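You operate a simulated robot arm through the tools that you are given. There is no shell and no other tool.

You are at the controls of a simulated robot arm. One attempt, no reset.

Task
Turn the heating to 0, push the Zone 1 breaker lever up, then turn the heating on again.
Fine: leave the other breakers as they are and shut the cabinet door.

The check looks at the end state, three seconds after you hand in, the way a careful person would. Anything else that was tipped, shoved, dropped, spilled or broken makes it a failure.

Robot
A 7-joint arm with a fingered hand, fixed in place. Base frame: the origin is at the foot of the arm, x ahead of it, y to its left, z up. Readings come in m, degrees, newtons and seconds.
With the tool pointing down near the work surface it reaches from about 0.3 to 0.7 m from the base axis. Its first joint turns from -166.0 to 166.0 degrees. Payload 4 kg.
The TCP is the grasp point between the finger pads, 0.026 m short of the fingertips. In the tool frame z runs along the fingers and y along their closing line. The gripper opens to 0.156 m. The gripper's body begins 0.073 m behind the TCP. The gripper is a hand of 4 fingers: y runs from the thumb to the fingers, the wrist lies at [0, 0, -0.239] in the tool frame, and closing takes about 1.5 s.
Orientation is that of the tool frame in the base frame, as a unit quaternion [w, x, y, z]. With the fingers straight down and closing along the base's y, the tool's x points along the base's -x, its y along +y and its z along -z.

Tools
- The arm moves only by the tool drive_tool. Its argument "increments" is a list that holds one entry, the list of rows, each a list of 7 numbers: the gripper command, from -1 (shut) to 1 (fully open), values between in proportion, then the shift along the tool's x, y, z in mm, then the turn, a rotation vector about the tool's x, y, z in degrees. In form: [[[fingers, dx, dy, dz, rx, ry, rz], ...]]. A call has 1 to 20 rows; each row shifts and turns the commanded pose from where the row before left it, along the tool's axes as they then stand. Each row takes 0.2 s and may step no farther than 0.05 m and 8.6 degrees from the row before; otherwise, or with a gripper value out of range, the whole call is refused. Where a pose cannot be reached the arm comes as near as it can. A force on the tool above 40 N (or 10 N above the force at the start of the call, whichever is more), or a blocked arm, ends the call early, and 0.2 s more pass. The fingers move at their own pace (about 0.072 m/s each) and stop on an object; they squeeze with about 25 N. The grip force told is the motor's: it shows also when the fingers shut on nothing. Time passes only in rows, and 0.2 s behind the last, so rows that do not move let the fingers close. The reply holds the time, the measured pose of the TCP, the force on the tool along the base axes, the opening and the grip force, in the units named above and with some noise, with the torque about the TCP (base axes, N m) and any sound that the robot's microphone picked up.
- Cameras (640 x 400 px; columns grow to the right, rows downward): "scene" is fixed at [0.0481, -0.6503, 1.3]; the picture's right is [0.80, -0.60, 0.00], its down [-0.25, -0.33, -0.91] and it looks along [0.55, 0.73, -0.42] (base axes); focal length 214 px, centre (320, 200). "wrist" rides on the gripper at [0.058, -0.058, -0.091] in the tool frame; the picture's right is [0.71, 0.71, 0.00], its down [-0.53, 0.53, -0.67] and it looks along [-0.47, 0.47, 0.74] (tool axes); focal length 265 px, centre (320, 200). There is no depth. A picture from a camera that has moved, and an enlarged one, comes with that camera's place and axes in the base frame and with its lens.
- snapshot(camera): a new picture of that camera. The clock stands still meanwhile.
- hand_shape(shape): the hand has 4 fingers and takes this shape, open, in about a second: jaw (thumb against the fingers, like two jaws); tri (thumb and two fingers); tip (a fingertip pinch); poke (one finger out to press); point (the index stretched); flat (the hand flat); cup (the hand cupped); fist (a fist). The gripper value then closes the fingers along that shape, each until it touches; the sizes above hold for jaw. It gives what a move gives, with no picture.
- close_up(camera, box): a new picture of the part [left, top, right, bottom] of that camera's present view, enlarged. The clock stands still meanwhile.
- finish_job(): hands the job in; it is judged then, once.

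Nothing tells you positions but the pictures and the camera data. Unless the task says otherwise, let go and move clear before handing in.

The tools are called after "Call:" as a command line: name --argument value ..., lists and objects as JSON in quotes. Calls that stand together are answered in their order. drive_tool: Moves the arm, as the interface text tells. Its arguments: {"type":"object","properties":{"increments":{"type":"array","items":{"type":"array","items":{"type":"array","items":{"type":"number"}}}}},"required":["increments"]} The other tools are called the same way: hand_shape (shape) gives the hand a shape; snapshot (camera) takes a picture; close_up (camera, box) takes an enlarged picture of a part of a camera's view; finish_job () hands the job in.

At the start:

```text
time_s: 0.0
tcp_pos: [0.4068, -0.0422, 1.2349]
ee_rot: [0.0, 0.0, 1.0, 0.001]
ft_force: [-0.3, -0.1, -0.8]
torque: [0.0, 0.03, 0.01]
width: 0.1557
gripper_force: 0.1
shape: jaw
```

scene: 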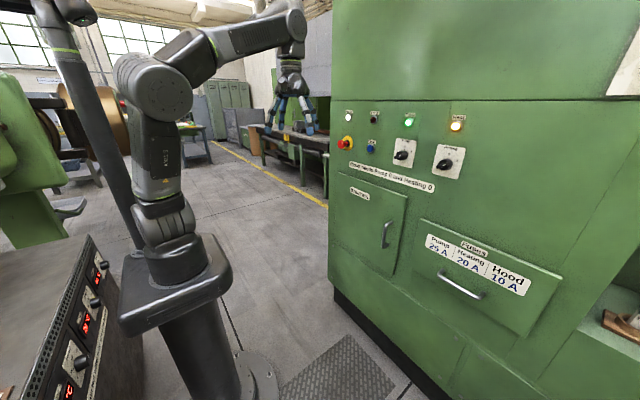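
wrist: 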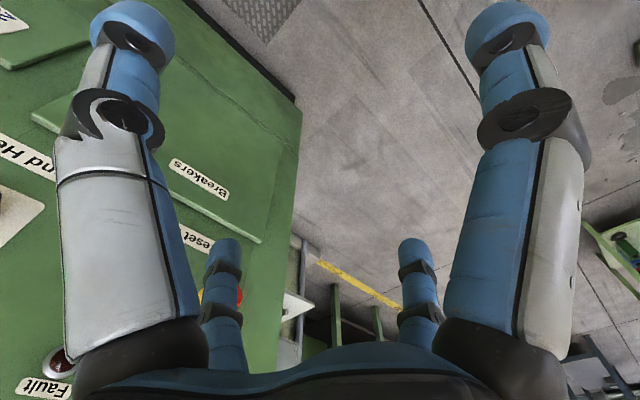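

I see a green cabinet with a control panel (indicator lamps, buttons, two rotary knobs), a "Breakers" door with a handle and a fuses drawer. I'll take close-ups first to read the labels.

Call:
close_up --camera "scene" --box '[325, 95, 485, 195]'

Call:
close_up --camera "scene" --box '[325, 160, 565, 310]'

Call:
close_up --camera "scene" --box '[0, 230, 240, 400]'

```text
4.00 times, centred on (405, 145) of scene
camera zoom: at [0.0481, -0.6503, 1.3], right [0.8, -0.6, 0.0], down [-0.25, -0.33, -0.91], along [0.55, 0.73, -0.42], focal length 858 px, centre (-20, 420)
```

zoom: 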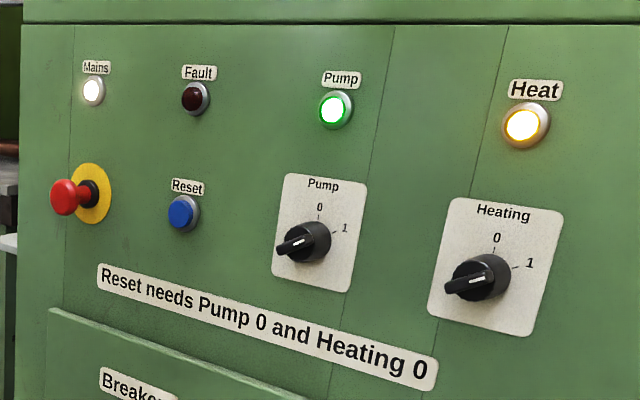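

```text
2.67 times, centred on (445, 235) of scene
camera zoom: at [0.0481, -0.6503, 1.3], right [0.8, -0.6, 0.0], down [-0.25, -0.33, -0.91], along [0.55, 0.73, -0.42], focal length 572 px, centre (-13, 107)
```

zoom: 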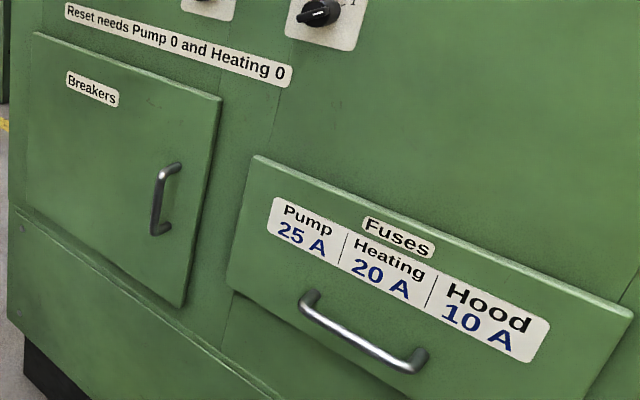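

```text
2.35 times, centred on (120, 315) of scene
camera zoom: at [0.0481, -0.6503, 1.3], right [0.8, -0.6, 0.0], down [-0.25, -0.33, -0.91], along [0.55, 0.73, -0.42], focal length 505 px, centre (791, -71)
```

zoom: 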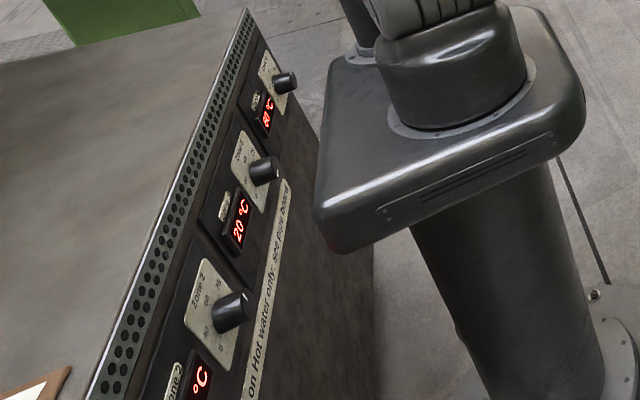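

The cabinet front seems to be a plane at about x≈0.74 facing the robot. The Heating knob is near y≈-0.37, z≈1.13, and the Breakers door handle near y≈-0.23, z≈0.81, with the hinge on the left. Next I'll look closer at the hand and the knob pointers.

Call:
close_up --camera "scene" --box '[240, 60, 340, 140]'

Call:
close_up --camera "scene" --box '[385, 130, 475, 185]'

Call:
close_up --camera "scene" --box '[430, 145, 470, 180]'

```text
5.00 times, centred on (290, 100) of scene
camera zoom: at [0.0481, -0.6503, 1.3], right [0.8, -0.6, 0.0], down [-0.25, -0.33, -0.91], along [0.55, 0.73, -0.42], focal length 1072 px, centre (470, 700)
```

zoom: 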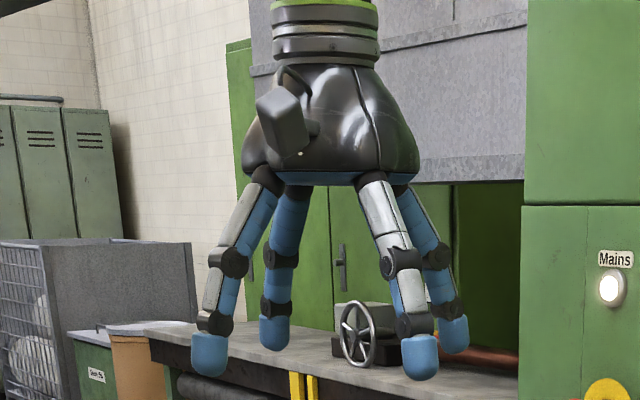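

```text
7.11 times, centred on (430, 158) of scene
camera zoom: at [0.0481, -0.6503, 1.3], right [0.8, -0.6, 0.0], down [-0.25, -0.33, -0.91], along [0.55, 0.73, -0.42], focal length 1525 px, centre (-462, 502)
```

zoom: 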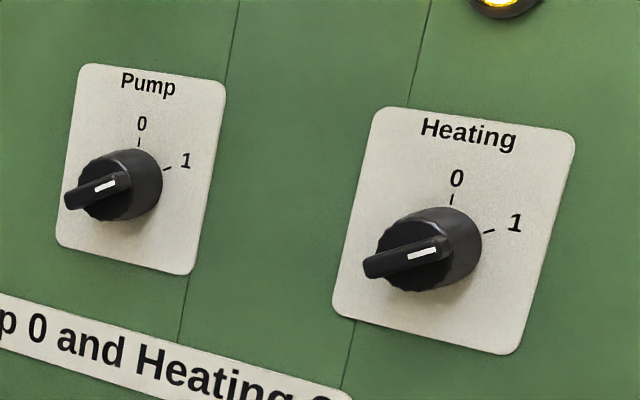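

```text
11.43 times, centred on (450, 162) of scene
camera zoom: at [0.0481, -0.6503, 1.3], right [0.8, -0.6, 0.0], down [-0.25, -0.33, -0.91], along [0.55, 0.73, -0.42], focal length 2451 px, centre (-1166, 629)
```

zoom: 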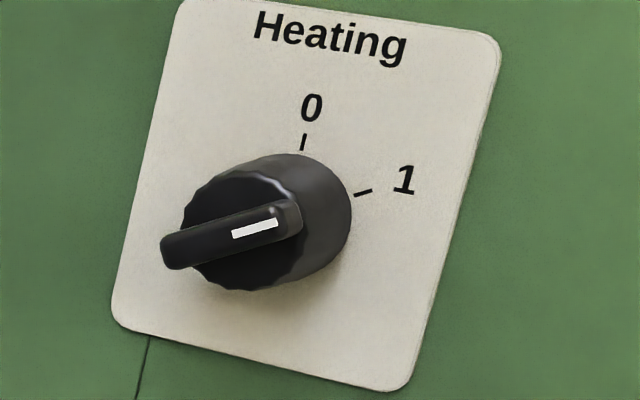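

The hand has four fingers arranged around the palm, and both knobs point at 1, which is about 60° clockwise from 0. I'll test how the jaw, tip and poke shapes look in free air before approaching.

Call:
drive_tool --increments '[[[-1, 0, 0, 0, 0, 0, 0], [-1, 0, 0, 0, 0, 0, 0], [-1, 0, 0, 0, 0, 0, 0], [-1, 0, 0, 0, 0, 0, 0], [-1, 0, 0, 0, 0, 0, 0], [-1, 0, 0, 0, 0, 0, 0], [-1, 0, 0, 0, 0, 0, 0], [-1, 0, 0, 0, 0, 0, 0]]]'

Call:
close_up --camera "scene" --box '[240, 60, 340, 140]'

Call:
snapshot --camera "wrist"

Call:
hand_shape --shape "poke"

Call:
close_up --camera "scene" --box '[240, 60, 340, 140]'

Call:
snapshot --camera "wrist"

Call:
hand_shape --shape "tip"

Call:
close_up --camera "scene" --box '[240, 60, 340, 140]'

Call:
snapshot --camera "wrist"

```text
time_s: 1.8
tcp_pos: [0.4056, -0.0414, 1.2346]
ee_rot: [0.0, 0.0, 1.0, 0.0]
ft_force: [1.0, -0.9, -0.9]
torque: [-0.01, 0.01, -0.01]
width: 0.0
gripper_force: 25.5
shape: jaw
```

```text
5.00 times, centred on (290, 100) of scene
camera zoom: at [0.0481, -0.6503, 1.3], right [0.8, -0.6, 0.0], down [-0.25, -0.33, -0.91], along [0.55, 0.73, -0.42], focal length 1072 px, centre (470, 700)
```

zoom: 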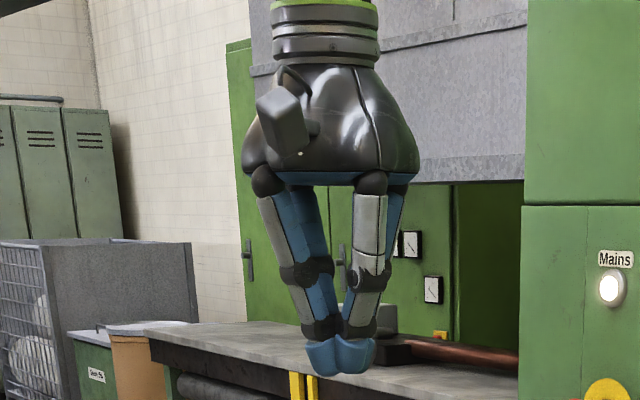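

```text
taken
camera wrist: at [0.3478, -0.0999, 1.3254], right [-0.71, 0.71, 0.0], down [0.53, 0.53, 0.67], along [0.47, 0.47, -0.74], focal length 265 px, centre (320, 200)
```

wrist: 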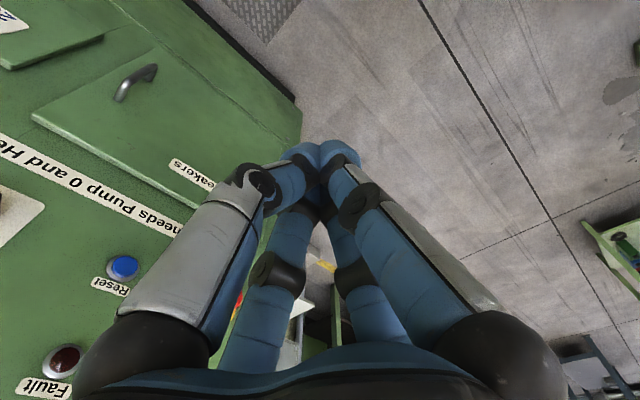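

```text
time_s: 2.7
tcp_pos: [0.4071, -0.0415, 1.2344]
ee_rot: [0.0, 0.0, 1.0, 0.0]
ft_force: [0.2, 0.9, 0.2]
torque: [-0.01, 0.02, 0.03]
width: 0.0
gripper_force: 0.0
shape: poke
```

```text
5.00 times, centred on (290, 100) of scene
camera zoom: at [0.0481, -0.6503, 1.3], right [0.8, -0.6, 0.0], down [-0.25, -0.33, -0.91], along [0.55, 0.73, -0.42], focal length 1072 px, centre (470, 700)
```

zoom: 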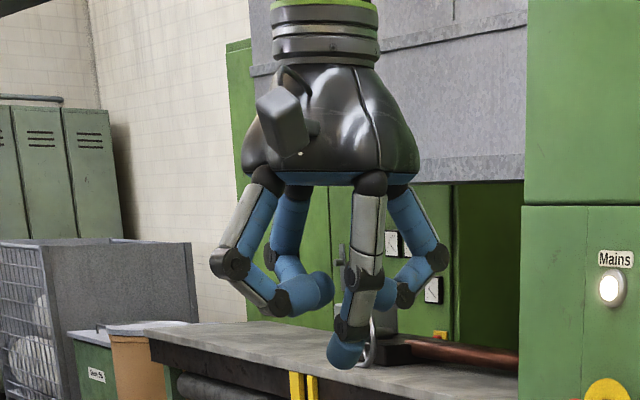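

```text
taken
camera wrist: at [0.3478, -0.0999, 1.3254], right [-0.71, 0.71, 0.0], down [0.53, 0.53, 0.67], along [0.47, 0.47, -0.74], focal length 265 px, centre (320, 200)
```

wrist: 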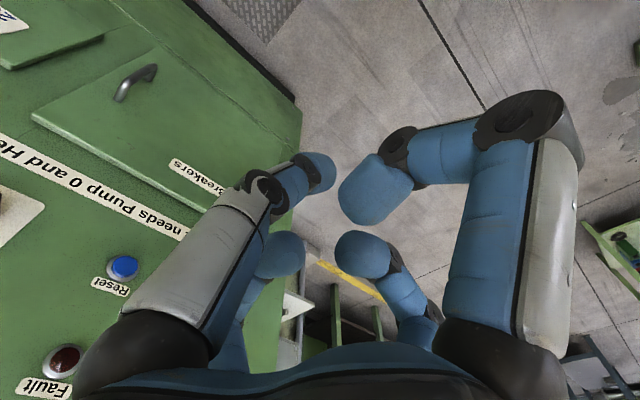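

```text
time_s: 3.6
tcp_pos: [0.4075, -0.0429, 1.2358]
ee_rot: [0.0, 0.0, 1.0, 0.0]
ft_force: [0.1, -0.1, 0.3]
torque: [0.01, -0.02, 0.04]
width: 0.1559
gripper_force: 0.0
shape: tip
```

```text
5.00 times, centred on (290, 100) of scene
camera zoom: at [0.0481, -0.6503, 1.3], right [0.8, -0.6, 0.0], down [-0.25, -0.33, -0.91], along [0.55, 0.73, -0.42], focal length 1072 px, centre (470, 700)
```

zoom: 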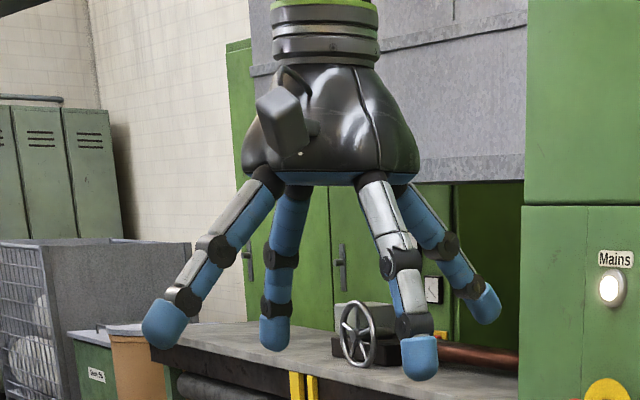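

```text
taken
camera wrist: at [0.3478, -0.0999, 1.3254], right [-0.71, 0.71, 0.0], down [0.53, 0.53, 0.67], along [0.47, 0.47, -0.74], focal length 265 px, centre (320, 200)
```

wrist: 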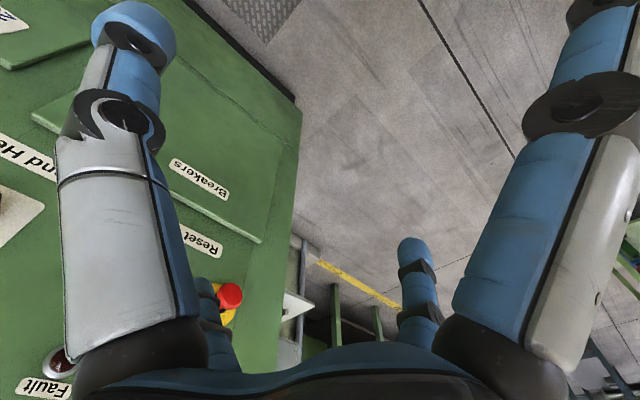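

In tip shape the thumb and the opposite finger pinch while the other two stay spread, and in poke one finger reaches the tool axis. I'll check the closed tip pinch before approaching.

Call:
drive_tool --increments '[[[-1, 0, 0, 0, 0, 0, 0], [-1, 0, 0, 0, 0, 0, 0], [-1, 0, 0, 0, 0, 0, 0], [-1, 0, 0, 0, 0, 0, 0], [-1, 0, 0, 0, 0, 0, 0], [-1, 0, 0, 0, 0, 0, 0], [-1, 0, 0, 0, 0, 0, 0], [-1, 0, 0, 0, 0, 0, 0]]]'

Call:
close_up --camera "scene" --box '[240, 60, 340, 140]'

Call:
snapshot --camera "wrist"

Call:
hand_shape --shape "point"

Call:
close_up --camera "scene" --box '[240, 60, 340, 140]'

Call:
snapshot --camera "wrist"

Call:
hand_shape --shape "fist"

Call:
close_up --camera "scene" --box '[240, 60, 340, 140]'

Call:
hand_shape --shape "tri"

Call:
close_up --camera "scene" --box '[240, 60, 340, 140]'

```text
time_s: 5.4
tcp_pos: [0.4066, -0.0423, 1.2351]
ee_rot: [0.0, -0.001, 1.0, 0.0]
ft_force: [-0.6, 0.1, 1.6]
torque: [-0.02, -0.01, 0.01]
width: 0.0
gripper_force: 25.2
shape: tip
```

```text
5.00 times, centred on (290, 100) of scene
camera zoom: at [0.0481, -0.6503, 1.3], right [0.8, -0.6, 0.0], down [-0.25, -0.33, -0.91], along [0.55, 0.73, -0.42], focal length 1072 px, centre (470, 700)
```

zoom: 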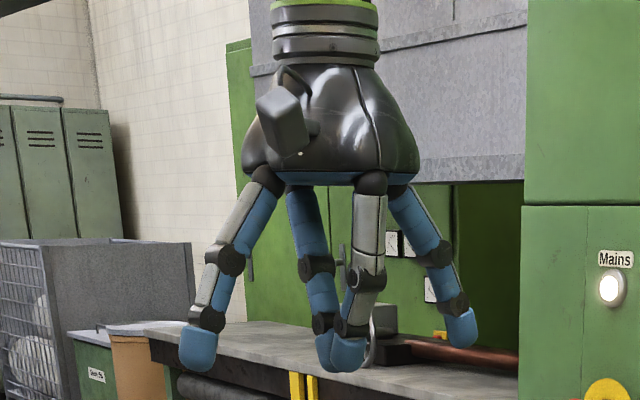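

```text
taken
camera wrist: at [0.3478, -0.0999, 1.3254], right [-0.71, 0.71, 0.0], down [0.53, 0.53, 0.67], along [0.47, 0.47, -0.74], focal length 265 px, centre (320, 200)
```

wrist: 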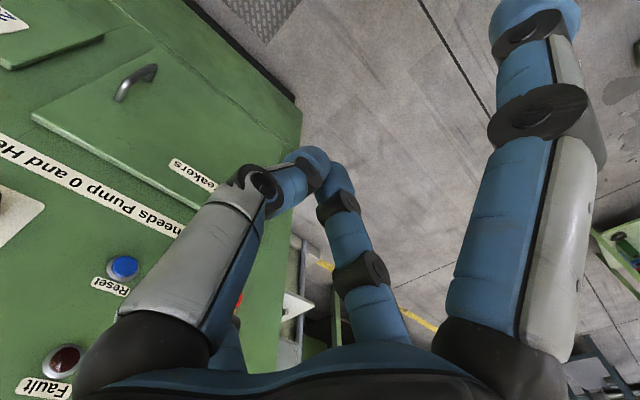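

```text
time_s: 6.3
tcp_pos: [0.4073, -0.0429, 1.2351]
ee_rot: [0.0, 0.0, 1.0, 0.0]
ft_force: [0.3, 0.3, 0.6]
torque: [-0.03, 0.03, -0.04]
width: 0.0001
gripper_force: 0.1
shape: point
```

```text
5.00 times, centred on (290, 100) of scene
camera zoom: at [0.0481, -0.6503, 1.3], right [0.8, -0.6, 0.0], down [-0.25, -0.33, -0.91], along [0.55, 0.73, -0.42], focal length 1072 px, centre (470, 700)
```

zoom: 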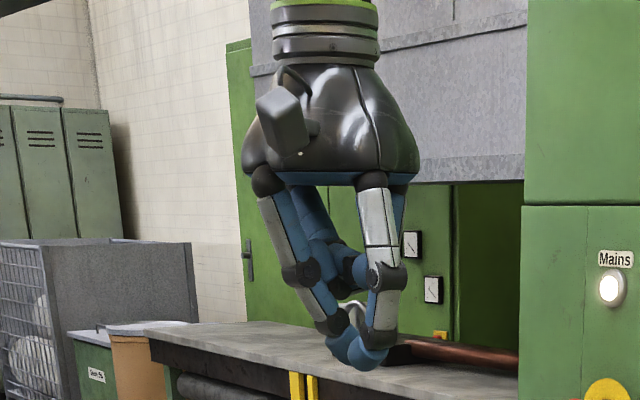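

```text
taken
camera wrist: at [0.3478, -0.0999, 1.3254], right [-0.71, 0.71, 0.0], down [0.53, 0.53, 0.67], along [0.47, 0.47, -0.74], focal length 265 px, centre (320, 200)
```

wrist: 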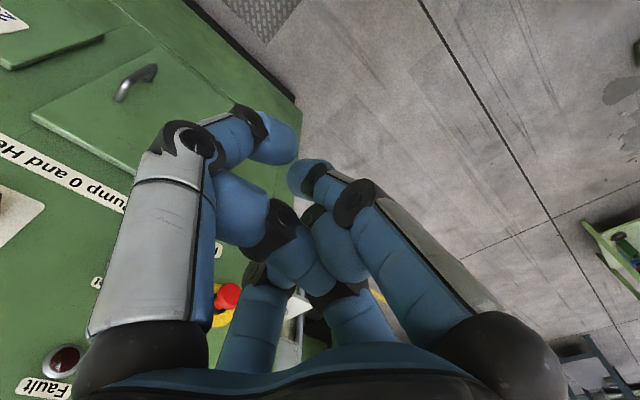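

```text
time_s: 7.2
tcp_pos: [0.4072, -0.0412, 1.2351]
ee_rot: [0.0, 0.0, 1.0, 0.0]
ft_force: [-0.5, -0.2, -0.8]
torque: [0.01, -0.02, 0.0]
width: 0.0002
gripper_force: 0.1
shape: fist
```

```text
5.00 times, centred on (290, 100) of scene
camera zoom: at [0.0481, -0.6503, 1.3], right [0.8, -0.6, 0.0], down [-0.25, -0.33, -0.91], along [0.55, 0.73, -0.42], focal length 1072 px, centre (470, 700)
```

zoom: 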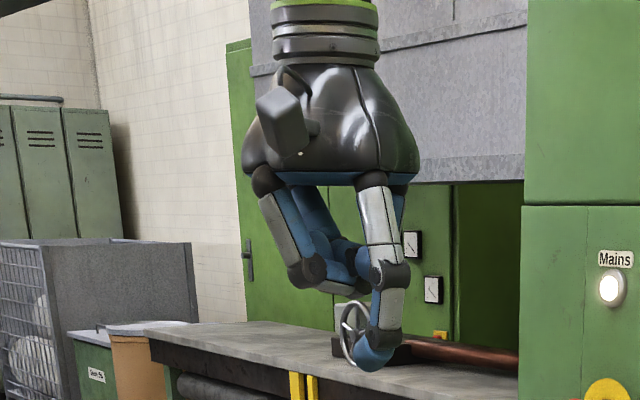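

```text
time_s: 8.1
tcp_pos: [0.4078, -0.0422, 1.2359]
ee_rot: [0.001, 0.0, 1.0, -0.001]
ft_force: [0.3, -0.2, -0.5]
torque: [0.02, -0.02, 0.0]
width: 0.156
gripper_force: 0.1
shape: tri
```

```text
5.00 times, centred on (290, 100) of scene
camera zoom: at [0.0481, -0.6503, 1.3], right [0.8, -0.6, 0.0], down [-0.25, -0.33, -0.91], along [0.55, 0.73, -0.42], focal length 1072 px, centre (470, 700)
```

zoom: 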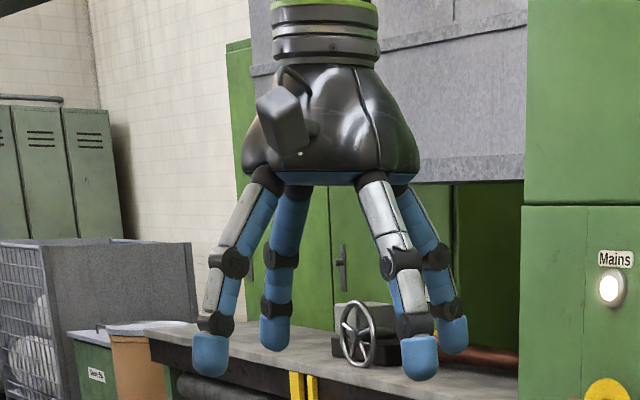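

I have what I need on the hand shapes. Now I'll set the tip shape and swing the hand to point at the panel (+x), moving toward the Heating knob's side while staying well clear of the cabinet.

Call:
hand_shape --shape "tip"

Call:
drive_tool --increments '[[[0, -33, 0, 0, 0, 0, 0], [0, -33, -20, 0, 0, 0, 0], [0, -33, -23, 0, 0, -4, 0], [0, 0, -23, 0, 0, -8, 0], [0, 0, -23, 0, 0, -8, 0], [0, 0, -23, 0, 0, -8, 0], [0, 0, -23, 0, 0, -8, 0], [0, 0, -23, 0, 0, -8, 0], [0, 0, -23, 0, 0, -8, 0], [0, 0, -23, 0, 0, -8, 0], [0, 0, -23, 0, 0, -8, 0], [0, 0, -23, 0, 0, -8, 0], [0, 0, -23, 0, 0, -8, 0], [0, 0, -23, 0, 0, -6, 0], [0, 0, 0, 0, 0, 0, 0]]]'

Call:
snapshot --camera "scene"

Call:
snapshot --camera "wrist"

```text
time_s: 9.0
tcp_pos: [0.4072, -0.041, 1.2343]
ee_rot: [0.0, 0.0, 1.0, 0.0]
ft_force: [-0.1, 0.2, 0.6]
torque: [0.0, -0.02, 0.02]
width: 0.1558
gripper_force: 0.1
shape: tip
```

```text
time_s: 12.2
tcp_pos: [0.506, -0.3373, 1.2354]
ee_rot: [0.708, 0.0, 0.706, 0.0]
ft_force: [-0.6, 0.3, 0.0]
torque: [0.0, -0.03, -0.01]
width: 0.0785
gripper_force: 0.0
shape: tip
```

```text
taken
```

scene: 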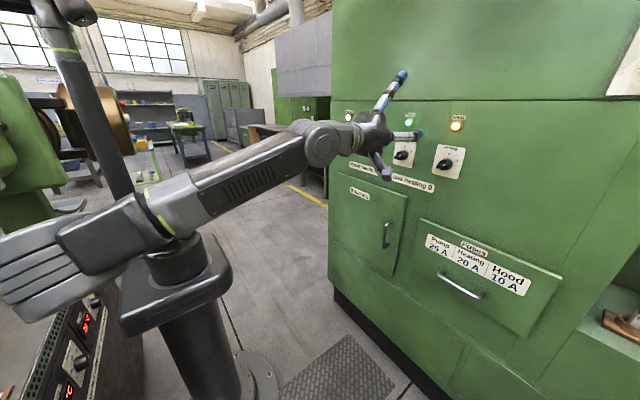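

```text
taken
camera wrist: at [0.4137, -0.3957, 1.1753], right [0.0, 0.71, -0.71], down [-0.67, 0.53, 0.52], along [0.74, 0.47, 0.47], focal length 265 px, centre (320, 200)
```

wrist: 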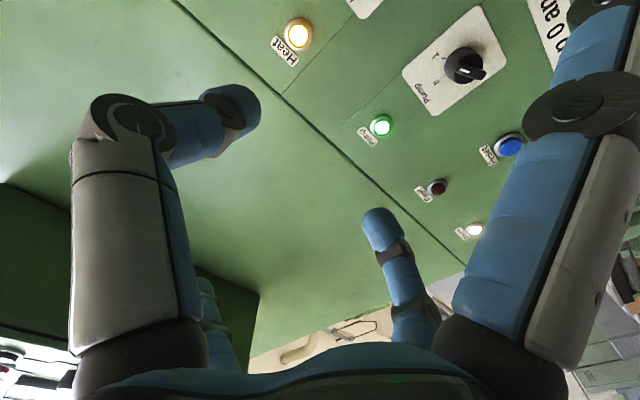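

The hand now points at the panel with no contact. I place the Heating knob near (0.71, -0.375, 1.13), so next I lower to its height, roll +60° to match the bar and move a bit closer to refine with the wrist camera.

Call:
drive_tool --increments '[[[0, 35, -13, 0, 0, 0, 0], [0, 35, -13, 0, 0, 0, 0], [0, 35, -13, 0, 0, 0, 0], [0, 0, 0, 20, 0, 0, 8.57], [0, 0, 0, 20, 0, 0, 8.57], [0, 0, 0, 20, 0, 0, 8.57], [0, 0, 0, 20, 0, 0, 8.57], [0, 0, 0, 10, 0, 0, 8.57], [0, 0, 0, 0, 0, 0, 8.57], [0, 0, 0, 0, 0, 0, 8.57], [0, 0, 0, 0, 0, 0, 0], [0, 0, 0, 0, 0, 0, 0]]]'

Call:
snapshot --camera "scene"

Call:
snapshot --camera "wrist"

```text
time_s: 14.8
tcp_pos: [0.5953, -0.3769, 1.1301]
ee_rot: [0.612, 0.354, 0.612, 0.354]
ft_force: [-0.8, -0.2, -0.4]
torque: [0.02, 0.02, 0.01]
width: 0.0784
gripper_force: 0.1
shape: tip
```

```text
taken
```

scene: 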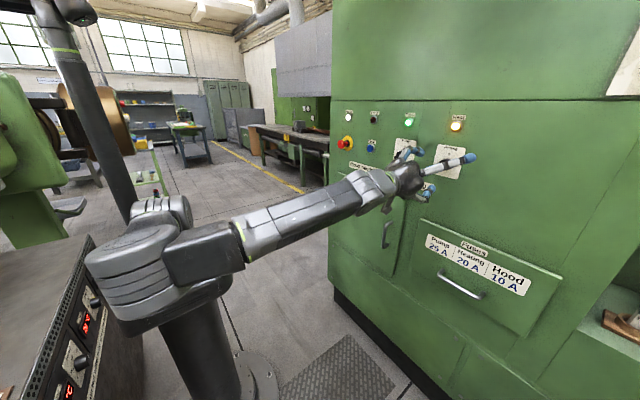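

```text
taken
camera wrist: at [0.5028, -0.3564, 1.0493], right [0.0, 0.97, 0.26], down [-0.67, -0.19, 0.72], along [0.74, -0.17, 0.65], focal length 265 px, centre (320, 200)
```

wrist: 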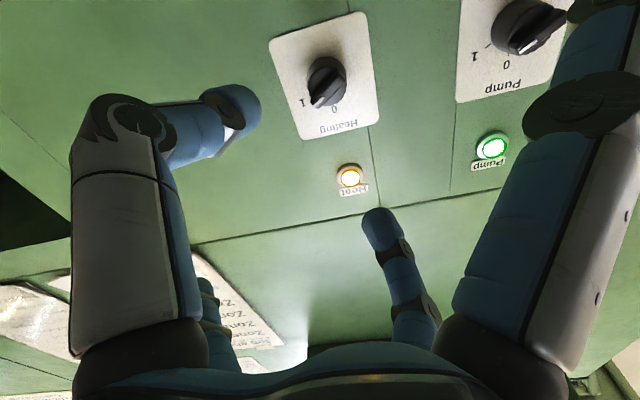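

The triangulation puts the panel face at about x≈0.75 and the knob around y≈-0.368, z≈1.125. I'll zoom in on the knob, and also on the sign on the right that lists zones.

Call:
close_up --camera "wrist" --box '[260, 0, 400, 150]'

Call:
close_up --camera "wrist" --box '[180, 250, 290, 360]'

Call:
close_up --camera "scene" --box '[560, 0, 640, 100]'

Call:
close_up --camera "scene" --box '[390, 130, 490, 200]'

```text
2.67 times, centred on (330, 75) of wrist
camera zoom: at [0.5028, -0.3564, 1.0493], right [0.0, 0.97, 0.26], down [-0.67, -0.19, 0.72], along [0.74, -0.17, 0.65], focal length 708 px, centre (293, 533)
```

zoom: 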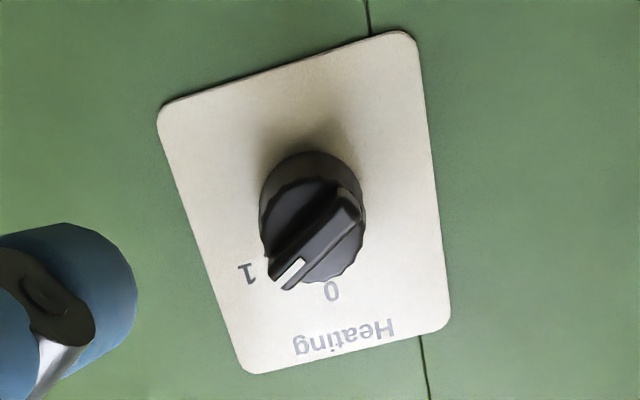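

```text
3.64 times, centred on (235, 305) of wrist
camera zoom: at [0.5028, -0.3564, 1.0493], right [0.0, 0.97, 0.26], down [-0.67, -0.19, 0.72], along [0.74, -0.17, 0.65], focal length 965 px, centre (629, -182)
```

zoom: 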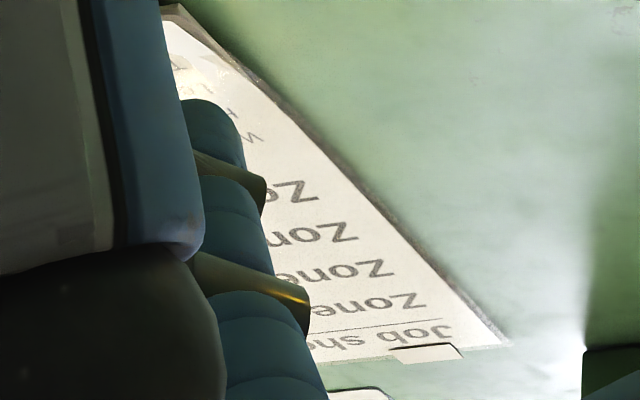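

```text
4.00 times, centred on (600, 50) of scene
camera zoom: at [0.0481, -0.6503, 1.3], right [0.8, -0.6, 0.0], down [-0.25, -0.33, -0.91], along [0.55, 0.73, -0.42], focal length 858 px, centre (-800, 800)
```

zoom: 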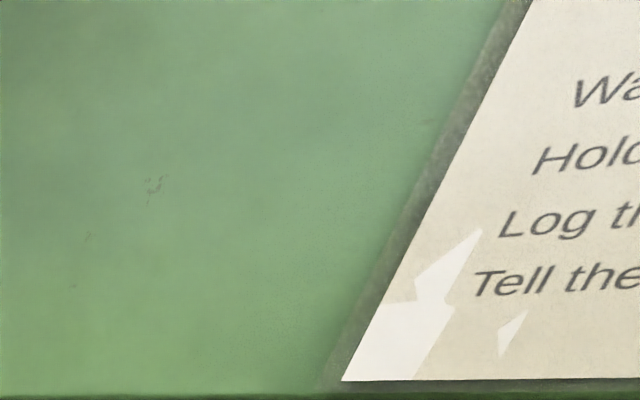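

```text
5.71 times, centred on (440, 165) of scene
camera zoom: at [0.0481, -0.6503, 1.3], right [0.8, -0.6, 0.0], down [-0.25, -0.33, -0.91], along [0.55, 0.73, -0.42], focal length 1226 px, centre (-366, 400)
```

zoom: 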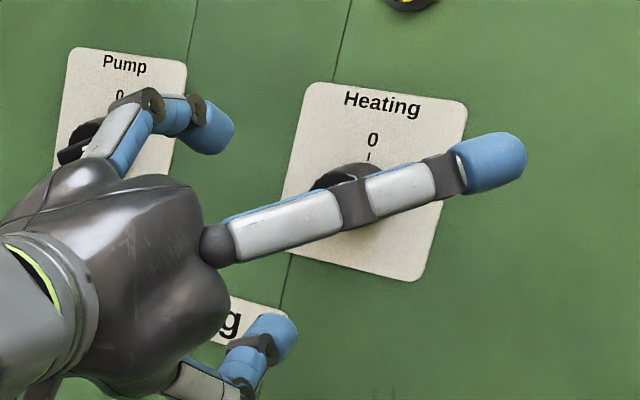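

The bar of the Heating knob is centred at about (0.716, -0.3695, 1.126), pointing at 1. I'll line up and advance 80 mm, then check alignment.

Call:
drive_tool --increments '[[[0, 8.5, 0.3, 0, 0, 0, 0], [0, 0, 0, 30, 0, 0, 0], [-0.2, 0, 0, 30, 0, 0, 0], [-0.3, 0, 0, 20, 0, 0, 0], [-0.4, 0, 0, 0, 0, 0, 0], [-0.4, 0, 0, 0, 0, 0, 0]]]'

Call:
snapshot --camera "wrist"

Call:
close_up --camera "scene" --box '[390, 120, 490, 190]'

```text
time_s: 16.2
tcp_pos: [0.6755, -0.37, 1.1263]
ee_rot: [0.612, 0.353, 0.613, 0.354]
ft_force: [0.1, -0.8, -0.4]
torque: [0.01, 0.0, -0.01]
width: 0.047
gripper_force: 0.1
shape: tip
```

```text
taken
camera wrist: at [0.5823, -0.3489, 1.0459], right [0.0, 0.97, 0.26], down [-0.67, -0.19, 0.72], along [0.74, -0.17, 0.65], focal length 265 px, centre (320, 200)
```

wrist: 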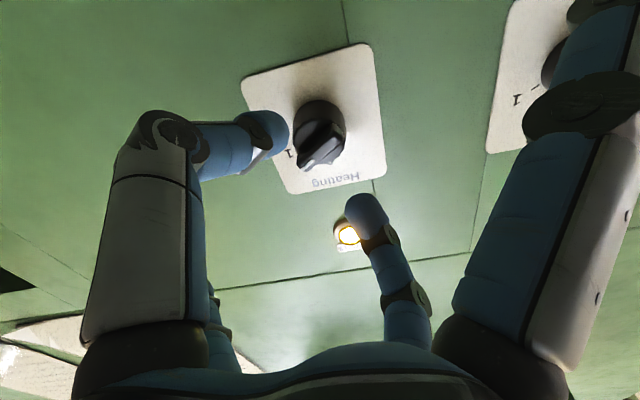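

```text
5.71 times, centred on (440, 155) of scene
camera zoom: at [0.0481, -0.6503, 1.3], right [0.8, -0.6, 0.0], down [-0.25, -0.33, -0.91], along [0.55, 0.73, -0.42], focal length 1226 px, centre (-366, 457)
```

zoom: 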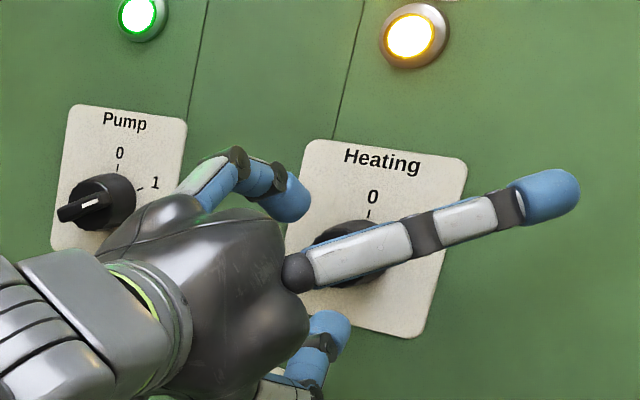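

Call:
close_up --camera "wrist" --box '[230, 40, 410, 240]'

```text
2.00 times, centred on (320, 140) of wrist
camera zoom: at [0.5823, -0.3489, 1.0459], right [0.0, 0.97, 0.26], down [-0.67, -0.19, 0.72], along [0.74, -0.17, 0.65], focal length 531 px, centre (320, 320)
```

zoom: 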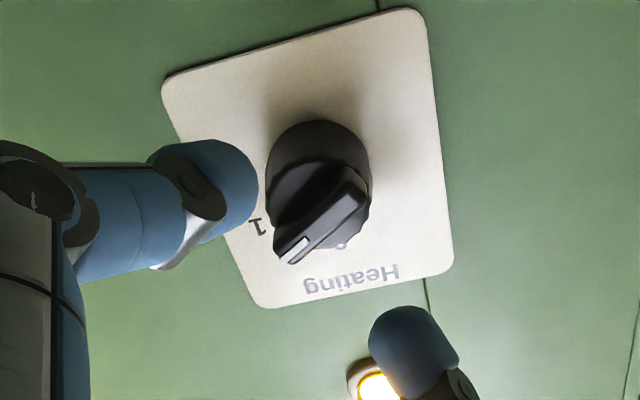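

Alignment is within a couple of millimetres. I'll advance 27 mm so the fingertips straddle the bar, then close.

Call:
drive_tool --increments '[[[-0.4, 0, 0, 9, 0, 0, 0], [-0.4, 0, 0, 9, 0, 0, 0], [-0.4, 0, -1, 9, 0, 0, 0], [-0.4, 0, 0, 0, 0, 0, 0], [-0.7, 0, 0, 0, 0, 0, 0], [-1, 0, 0, 0, 0, 0, 0], [-1, 0, 0, 0, 0, 0, 0], [-1, 0, 0, 0, 0, 0, 0]]]'

Call:
close_up --camera "wrist" --box '[230, 60, 430, 260]'

Call:
close_up --camera "scene" --box '[390, 110, 490, 190]'

```text
time_s: 18.0
tcp_pos: [0.7015, -0.3704, 1.1245]
ee_rot: [0.613, 0.355, 0.611, 0.354]
ft_force: [-16.7, 2.3, 2.9]
torque: [-0.04, -0.06, 0.01]
width: 0.0255
gripper_force: 24.9
shape: tip
```

```text
2.00 times, centred on (330, 160) of wrist
camera zoom: at [0.6093, -0.3494, 1.0452], right [0.0, 0.97, 0.26], down [-0.67, -0.19, 0.72], along [0.74, -0.17, 0.65], focal length 531 px, centre (300, 280)
```

zoom: 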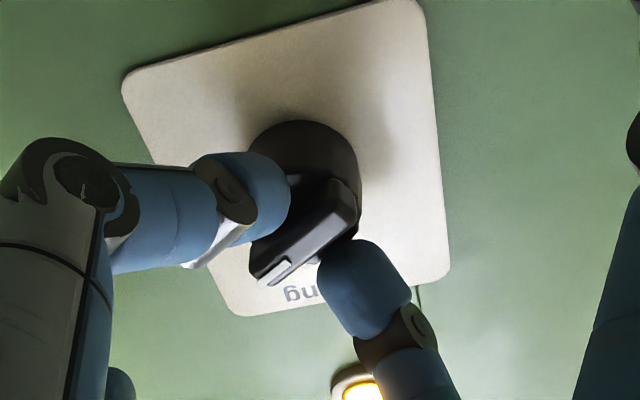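

```text
5.00 times, centred on (440, 150) of scene
camera zoom: at [0.0481, -0.6503, 1.3], right [0.8, -0.6, 0.0], down [-0.25, -0.33, -0.91], along [0.55, 0.73, -0.42], focal length 1072 px, centre (-280, 450)
```

zoom: 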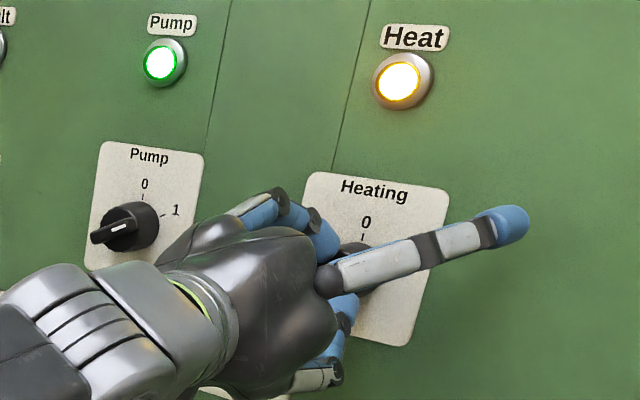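

The fingertips are touching the knob body (a -16.7 N reaction, opening stuck at 25 mm), so they're slightly too deep. I'll back off a few millimetres while keeping the closing command.

Call:
drive_tool --increments '[[[-1, 0, 0, -2, 0, 0, 0], [-1, 0, 0, -2, 0, 0, 0], [-1, 0, 0, -1, 0, 0, 0], [-1, 0, 0, 0, 0, 0, 0], [-1, 0, 0, 0, 0, 0, 0]]]'

Call:
close_up --camera "wrist" --box '[230, 60, 430, 260]'

```text
time_s: 19.2
tcp_pos: [0.6984, -0.3684, 1.1245]
ee_rot: [0.612, 0.354, 0.612, 0.354]
ft_force: [4.3, 2.6, 2.1]
torque: [-0.02, -0.1, 0.07]
width: 0.0219
gripper_force: 25.2
shape: tip
```

```text
2.00 times, centred on (330, 160) of wrist
camera zoom: at [0.6058, -0.3483, 1.0449], right [0.0, 0.97, 0.26], down [-0.67, -0.19, 0.72], along [0.74, -0.17, 0.65], focal length 531 px, centre (300, 280)
```

zoom: 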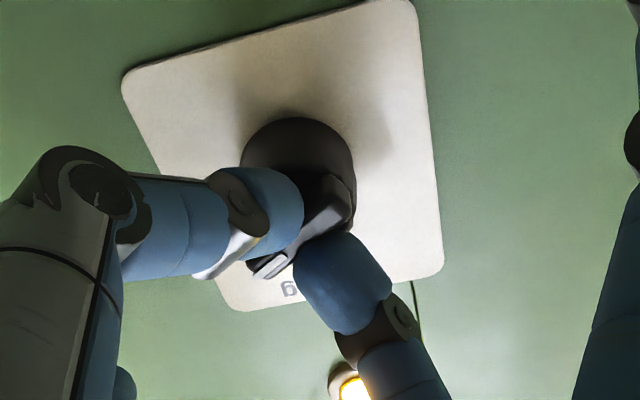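

Both fingertips now pinch the bar with little force on the arm. I'll turn it -60° (counter-clockwise from the front) toward 0.

Call:
drive_tool --increments '[[[-1, 0, 0, 0, 0, 0, -7.5], [-1, 0, 0, 0, 0, 0, -7.5], [-1, 0, 0, 0, 0, 0, -7.5], [-1, 0, 0, 0, 0, 0, -7.5], [-1, 0, 0, 0, 0, 0, -7.5], [-1, 0, 0, 0, 0, 0, -7.5], [-1, 0, 0, 0, 0, 0, -7.5], [-1, 0, 0, 0, 0, 0, -7.5], [-1, 0, 0, 0, 0, 0, 0]]]'

Call:
snapshot --camera "wrist"

Call:
close_up --camera "scene" --box '[390, 110, 490, 190]'

```text
time_s: 21.2
tcp_pos: [0.6973, -0.3709, 1.1244]
ee_rot: [0.707, -0.001, 0.707, 0.001]
ft_force: [3.5, 5.2, -2.6]
torque: [0.02, 0.03, 0.11]
width: 0.0216
gripper_force: 25.7
shape: tip
```

```text
taken
camera wrist: at [0.6055, -0.4281, 1.066], right [0.0, 0.71, -0.71], down [-0.67, 0.53, 0.53], along [0.74, 0.47, 0.47], focal length 265 px, centre (320, 200)
```

wrist: 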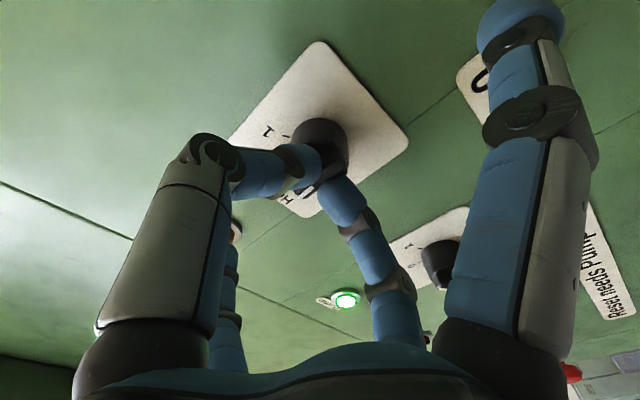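

```text
5.00 times, centred on (440, 150) of scene
camera zoom: at [0.0481, -0.6503, 1.3], right [0.8, -0.6, 0.0], down [-0.25, -0.33, -0.91], along [0.55, 0.73, -0.42], focal length 1072 px, centre (-280, 450)
```

zoom: 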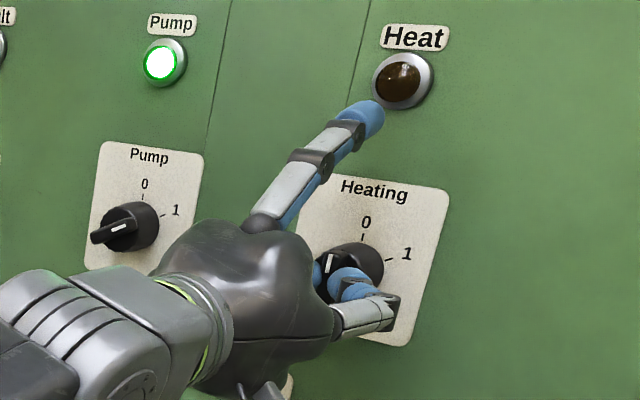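

The knob is now at 0 and the Heat lamp has gone out. I'll open, back straight away, and move down toward the Breakers door handle, a vertical bar at about (0.693, -0.223, 0.80).

Call:
drive_tool --increments '[[[-0.5, 0, 0, 0, 0, 0, 0], [-0.3, 0, 0, 0, 0, 0, 0], [-0.3, 0, 0, -10, 0, 0, 0], [-0.3, 0, 0, -30, 0, 0, 0], [-0.3, 0, 0, -40, 0, 0, 0], [-0.3, 0, 0, -40, 0, 0, 0], [-0.3, 36, 16.5, -10, 0, 0, 0], [-0.3, 36, 16.5, 0, 0, 0, 0], [-0.3, 36, 16.5, 0, 0, 0, 0], [-0.3, 36, 16.5, 0, 0, 0, 0], [-0.3, 36, 16.5, 0, 0, 0, 0], [-0.3, 36, 16.5, 0, 0, 0, 0], [-0.3, 36, 16.5, 0, 0, 0, 0], [-0.3, 36, 16.5, 0, 0, 0, 0], [-0.3, 36, 16.5, 0, 0, 0, 0], [-0.3, 0, 0, 0, 0, 0, 0]]]'

Call:
snapshot --camera "scene"

Call:
snapshot --camera "wrist"

```text
time_s: 24.6
tcp_pos: [0.5694, -0.2225, 0.8005]
ee_rot: [0.708, 0.0, 0.706, 0.0]
ft_force: [0.5, -0.6, -1.0]
torque: [0.02, 0.0, -0.01]
width: 0.0541
gripper_force: 0.1
shape: tip
```

```text
taken
```

scene: 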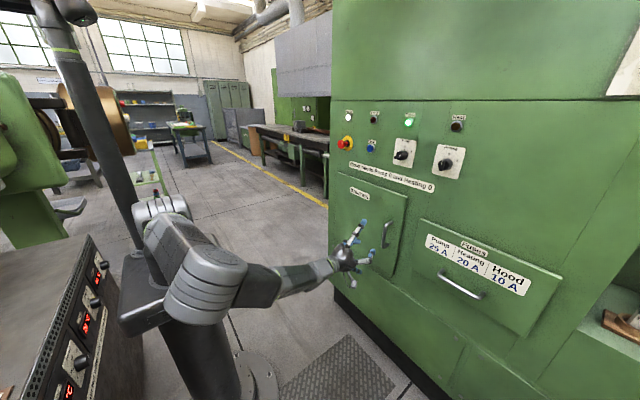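

```text
taken
camera wrist: at [0.4777, -0.2804, 0.7411], right [0.0, 0.71, -0.71], down [-0.67, 0.53, 0.53], along [0.74, 0.47, 0.47], focal length 265 px, centre (320, 200)
```

wrist: 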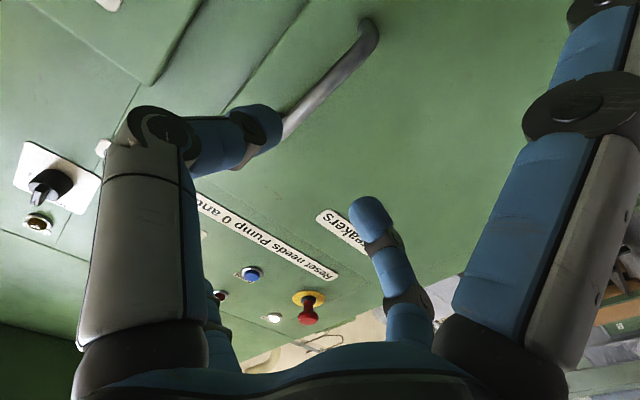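

The Heating knob reads 0 and the lamp is off. The handle bar sits at y≈-0.224, spanning z≈0.74 to 0.86. I'll advance so the fingers straddle it and look again before closing.

Call:
drive_tool --increments '[[[-0.3, 0, -1, 25, 0, 0, 0], [-0.3, 0, 0, 25, 0, 0, 0], [-0.3, 0, 0, 25, 0, 0, 0], [-0.3, 0, 0, 15, 0, 0, 0], [-0.3, 0, 0, 0, 0, 0, 0]]]'

Call:
snapshot --camera "wrist"

Call:
close_up --camera "scene" --box '[320, 180, 440, 290]'

```text
time_s: 25.8
tcp_pos: [0.6599, -0.2228, 0.7997]
ee_rot: [0.708, 0.0, 0.707, 0.0]
ft_force: [-0.3, 0.5, 0.4]
torque: [0.0, -0.01, -0.02]
width: 0.0541
gripper_force: 0.0
shape: tip
```

```text
taken
camera wrist: at [0.5671, -0.2813, 0.7419], right [0.0, 0.71, -0.71], down [-0.67, 0.53, 0.53], along [0.74, 0.47, 0.47], focal length 265 px, centre (320, 200)
```

wrist: 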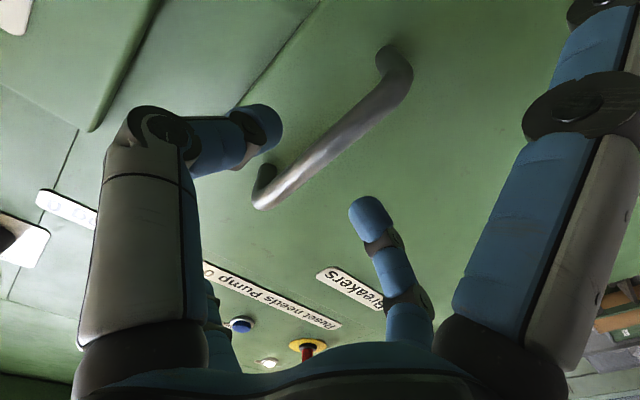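

```text
3.64 times, centred on (380, 235) of scene
camera zoom: at [0.0481, -0.6503, 1.3], right [0.8, -0.6, 0.0], down [-0.25, -0.33, -0.91], along [0.55, 0.73, -0.42], focal length 780 px, centre (102, 73)
```

zoom: 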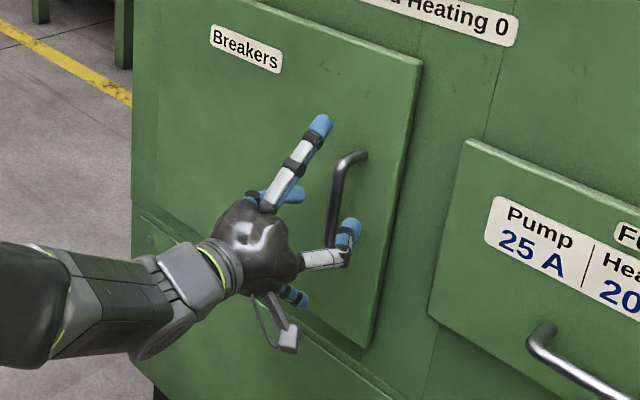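

The bar runs between the thumb and finger, about 4 mm to the right of centre. I'll shift slightly, advance 30 mm and close on it.

Call:
drive_tool --increments '[[[-0.3, 0, -3, 10, 0, 0, 0], [-0.3, 0, 0, 10, 0, 0, 0], [-0.3, 0, 0, 10, 0, 0, 0], [-0.5, 0, 0, 0, 0, 0, 0], [-0.8, 0, 0, 0, 0, 0, 0], [-1, 0, 0, 0, 0, 0, 0], [-1, 0, 0, 0, 0, 0, 0], [-1, 0, 0, 0, 0, 0, 0]]]'

Call:
snapshot --camera "wrist"

Call:
close_up --camera "scene" --box '[320, 180, 440, 290]'

```text
time_s: 27.6
tcp_pos: [0.6881, -0.2261, 0.8014]
ee_rot: [0.708, 0.001, 0.706, -0.001]
ft_force: [0.8, -1.1, -0.8]
torque: [0.02, 0.01, 0.0]
width: 0.0
gripper_force: 24.8
shape: tip
```

```text
taken
camera wrist: at [0.5954, -0.2841, 0.7423], right [0.0, 0.71, -0.71], down [-0.67, 0.53, 0.53], along [0.74, 0.47, 0.47], focal length 265 px, centre (320, 200)
```

wrist: 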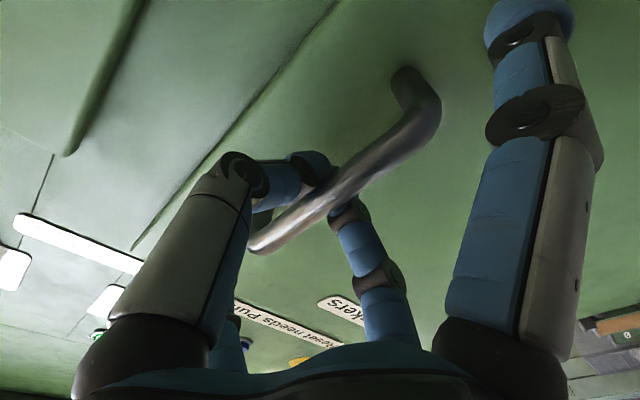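

```text
3.64 times, centred on (380, 235) of scene
camera zoom: at [0.0481, -0.6503, 1.3], right [0.8, -0.6, 0.0], down [-0.25, -0.33, -0.91], along [0.55, 0.73, -0.42], focal length 780 px, centre (102, 73)
```

zoom: 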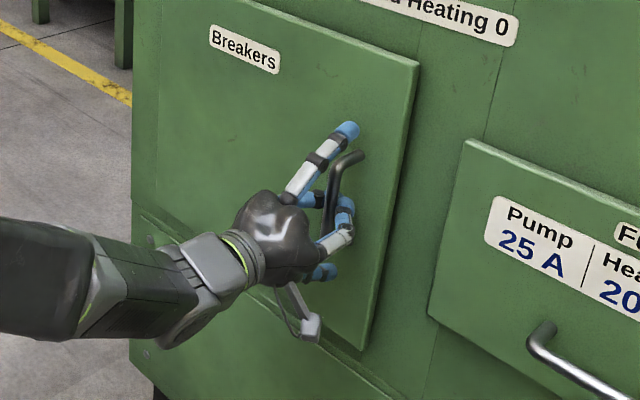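

The fingertips have met behind the bar (width 0, bar inside the finger loop), so the handle is hooked. I'll pull back gently to confirm the door follows.

Call:
drive_tool --increments '[[[-1, 0, 0, -8, 0, 0, 0], [-1, 0, 0, -8, 0, 0, 0], [-1, 0, 1, -10, 0, 0, 0], [-1, 0, 1, -10, 0, 0, 0], [-1, 0, 0, 0, 0, 0, 0]]]'

Call:
snapshot --camera "wrist"

Call:
close_up --camera "scene" --box '[320, 180, 440, 290]'

```text
time_s: 28.8
tcp_pos: [0.6519, -0.2227, 0.8006]
ee_rot: [0.707, -0.001, 0.707, 0.0]
ft_force: [3.5, 7.3, -0.7]
torque: [0.0, 0.01, 0.03]
width: 0.0001
gripper_force: 25.0
shape: tip
```

```text
taken
camera wrist: at [0.5604, -0.2816, 0.7424], right [0.0, 0.71, -0.71], down [-0.67, 0.53, 0.53], along [0.74, 0.47, 0.47], focal length 265 px, centre (320, 200)
```

wrist: 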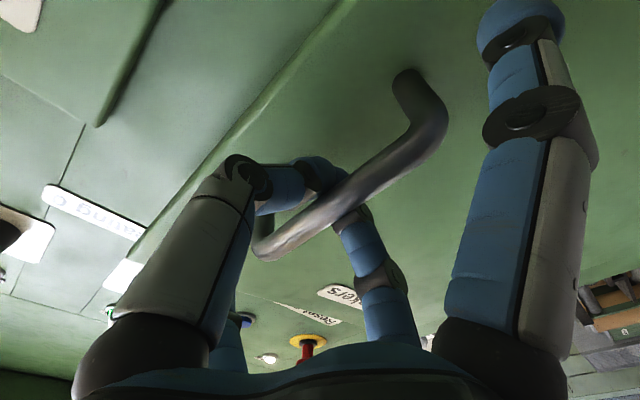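

```text
3.64 times, centred on (380, 235) of scene
camera zoom: at [0.0481, -0.6503, 1.3], right [0.8, -0.6, 0.0], down [-0.25, -0.33, -0.91], along [0.55, 0.73, -0.42], focal length 780 px, centre (102, 73)
```

zoom: 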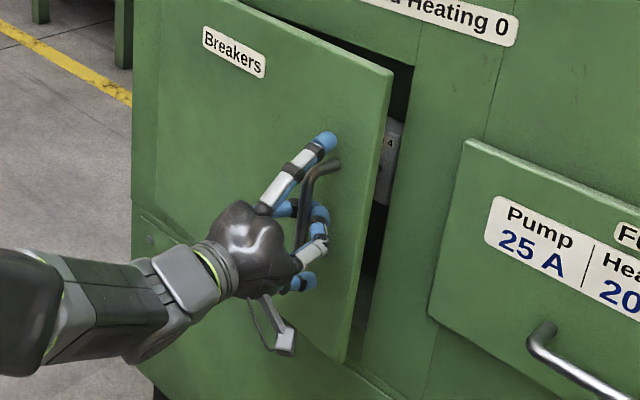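

The door follows and a gap shows a breaker label "4" inside. I'll now pull along the door's arc (hinge near x≈0.74, y≈0.12), yawing the hand with it, and check the forces.

Call:
drive_tool --increments '[[[-1, 0, 12, -29, 7, 0, 0], [-1, 0, 8.4, -29.2, 7, 0, 0], [-1, 0, 7.2, -29.5, 7, 0, 0], [-1, 0, 6.3, -29.6, 7, 0, 0], [-1, 0, 0, 0, 0, 0, 0]]]'

Call:
snapshot --camera "scene"

Call:
snapshot --camera "wrist"

```text
time_s: 29.5
tcp_pos: [0.6002, -0.2126, 0.822]
ee_rot: [0.692, 0.075, 0.716, -0.064]
ft_force: [12.4, 28.6, -15.4]
torque: [0.0, -0.14, -0.23]
width: 0.0
gripper_force: 24.7
shape: tip
out of reach, approached as far as the arm can: row 2, 3
stopped in row 3: the force on the tool passed its limit at 50 N (the readings are from after the stop); the commanded pose is now the measured one
```

```text
taken
```

scene: 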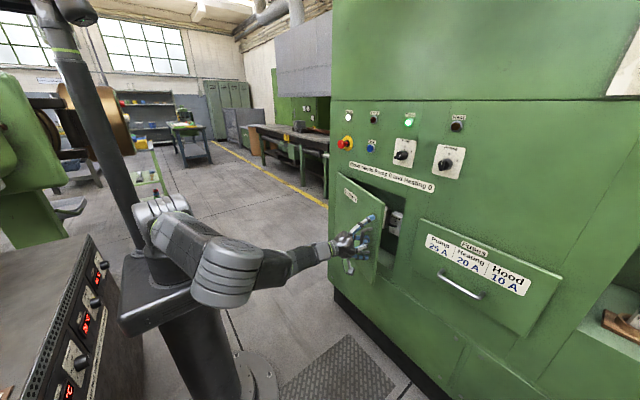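

```text
taken
camera wrist: at [0.4963, -0.2508, 0.7653], right [0.12, 0.71, -0.7], down [-0.53, 0.64, 0.56], along [0.84, 0.31, 0.45], focal length 265 px, centre (320, 200)
```

wrist: 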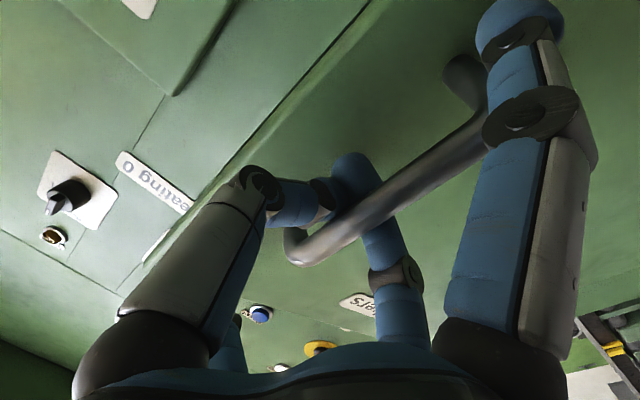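

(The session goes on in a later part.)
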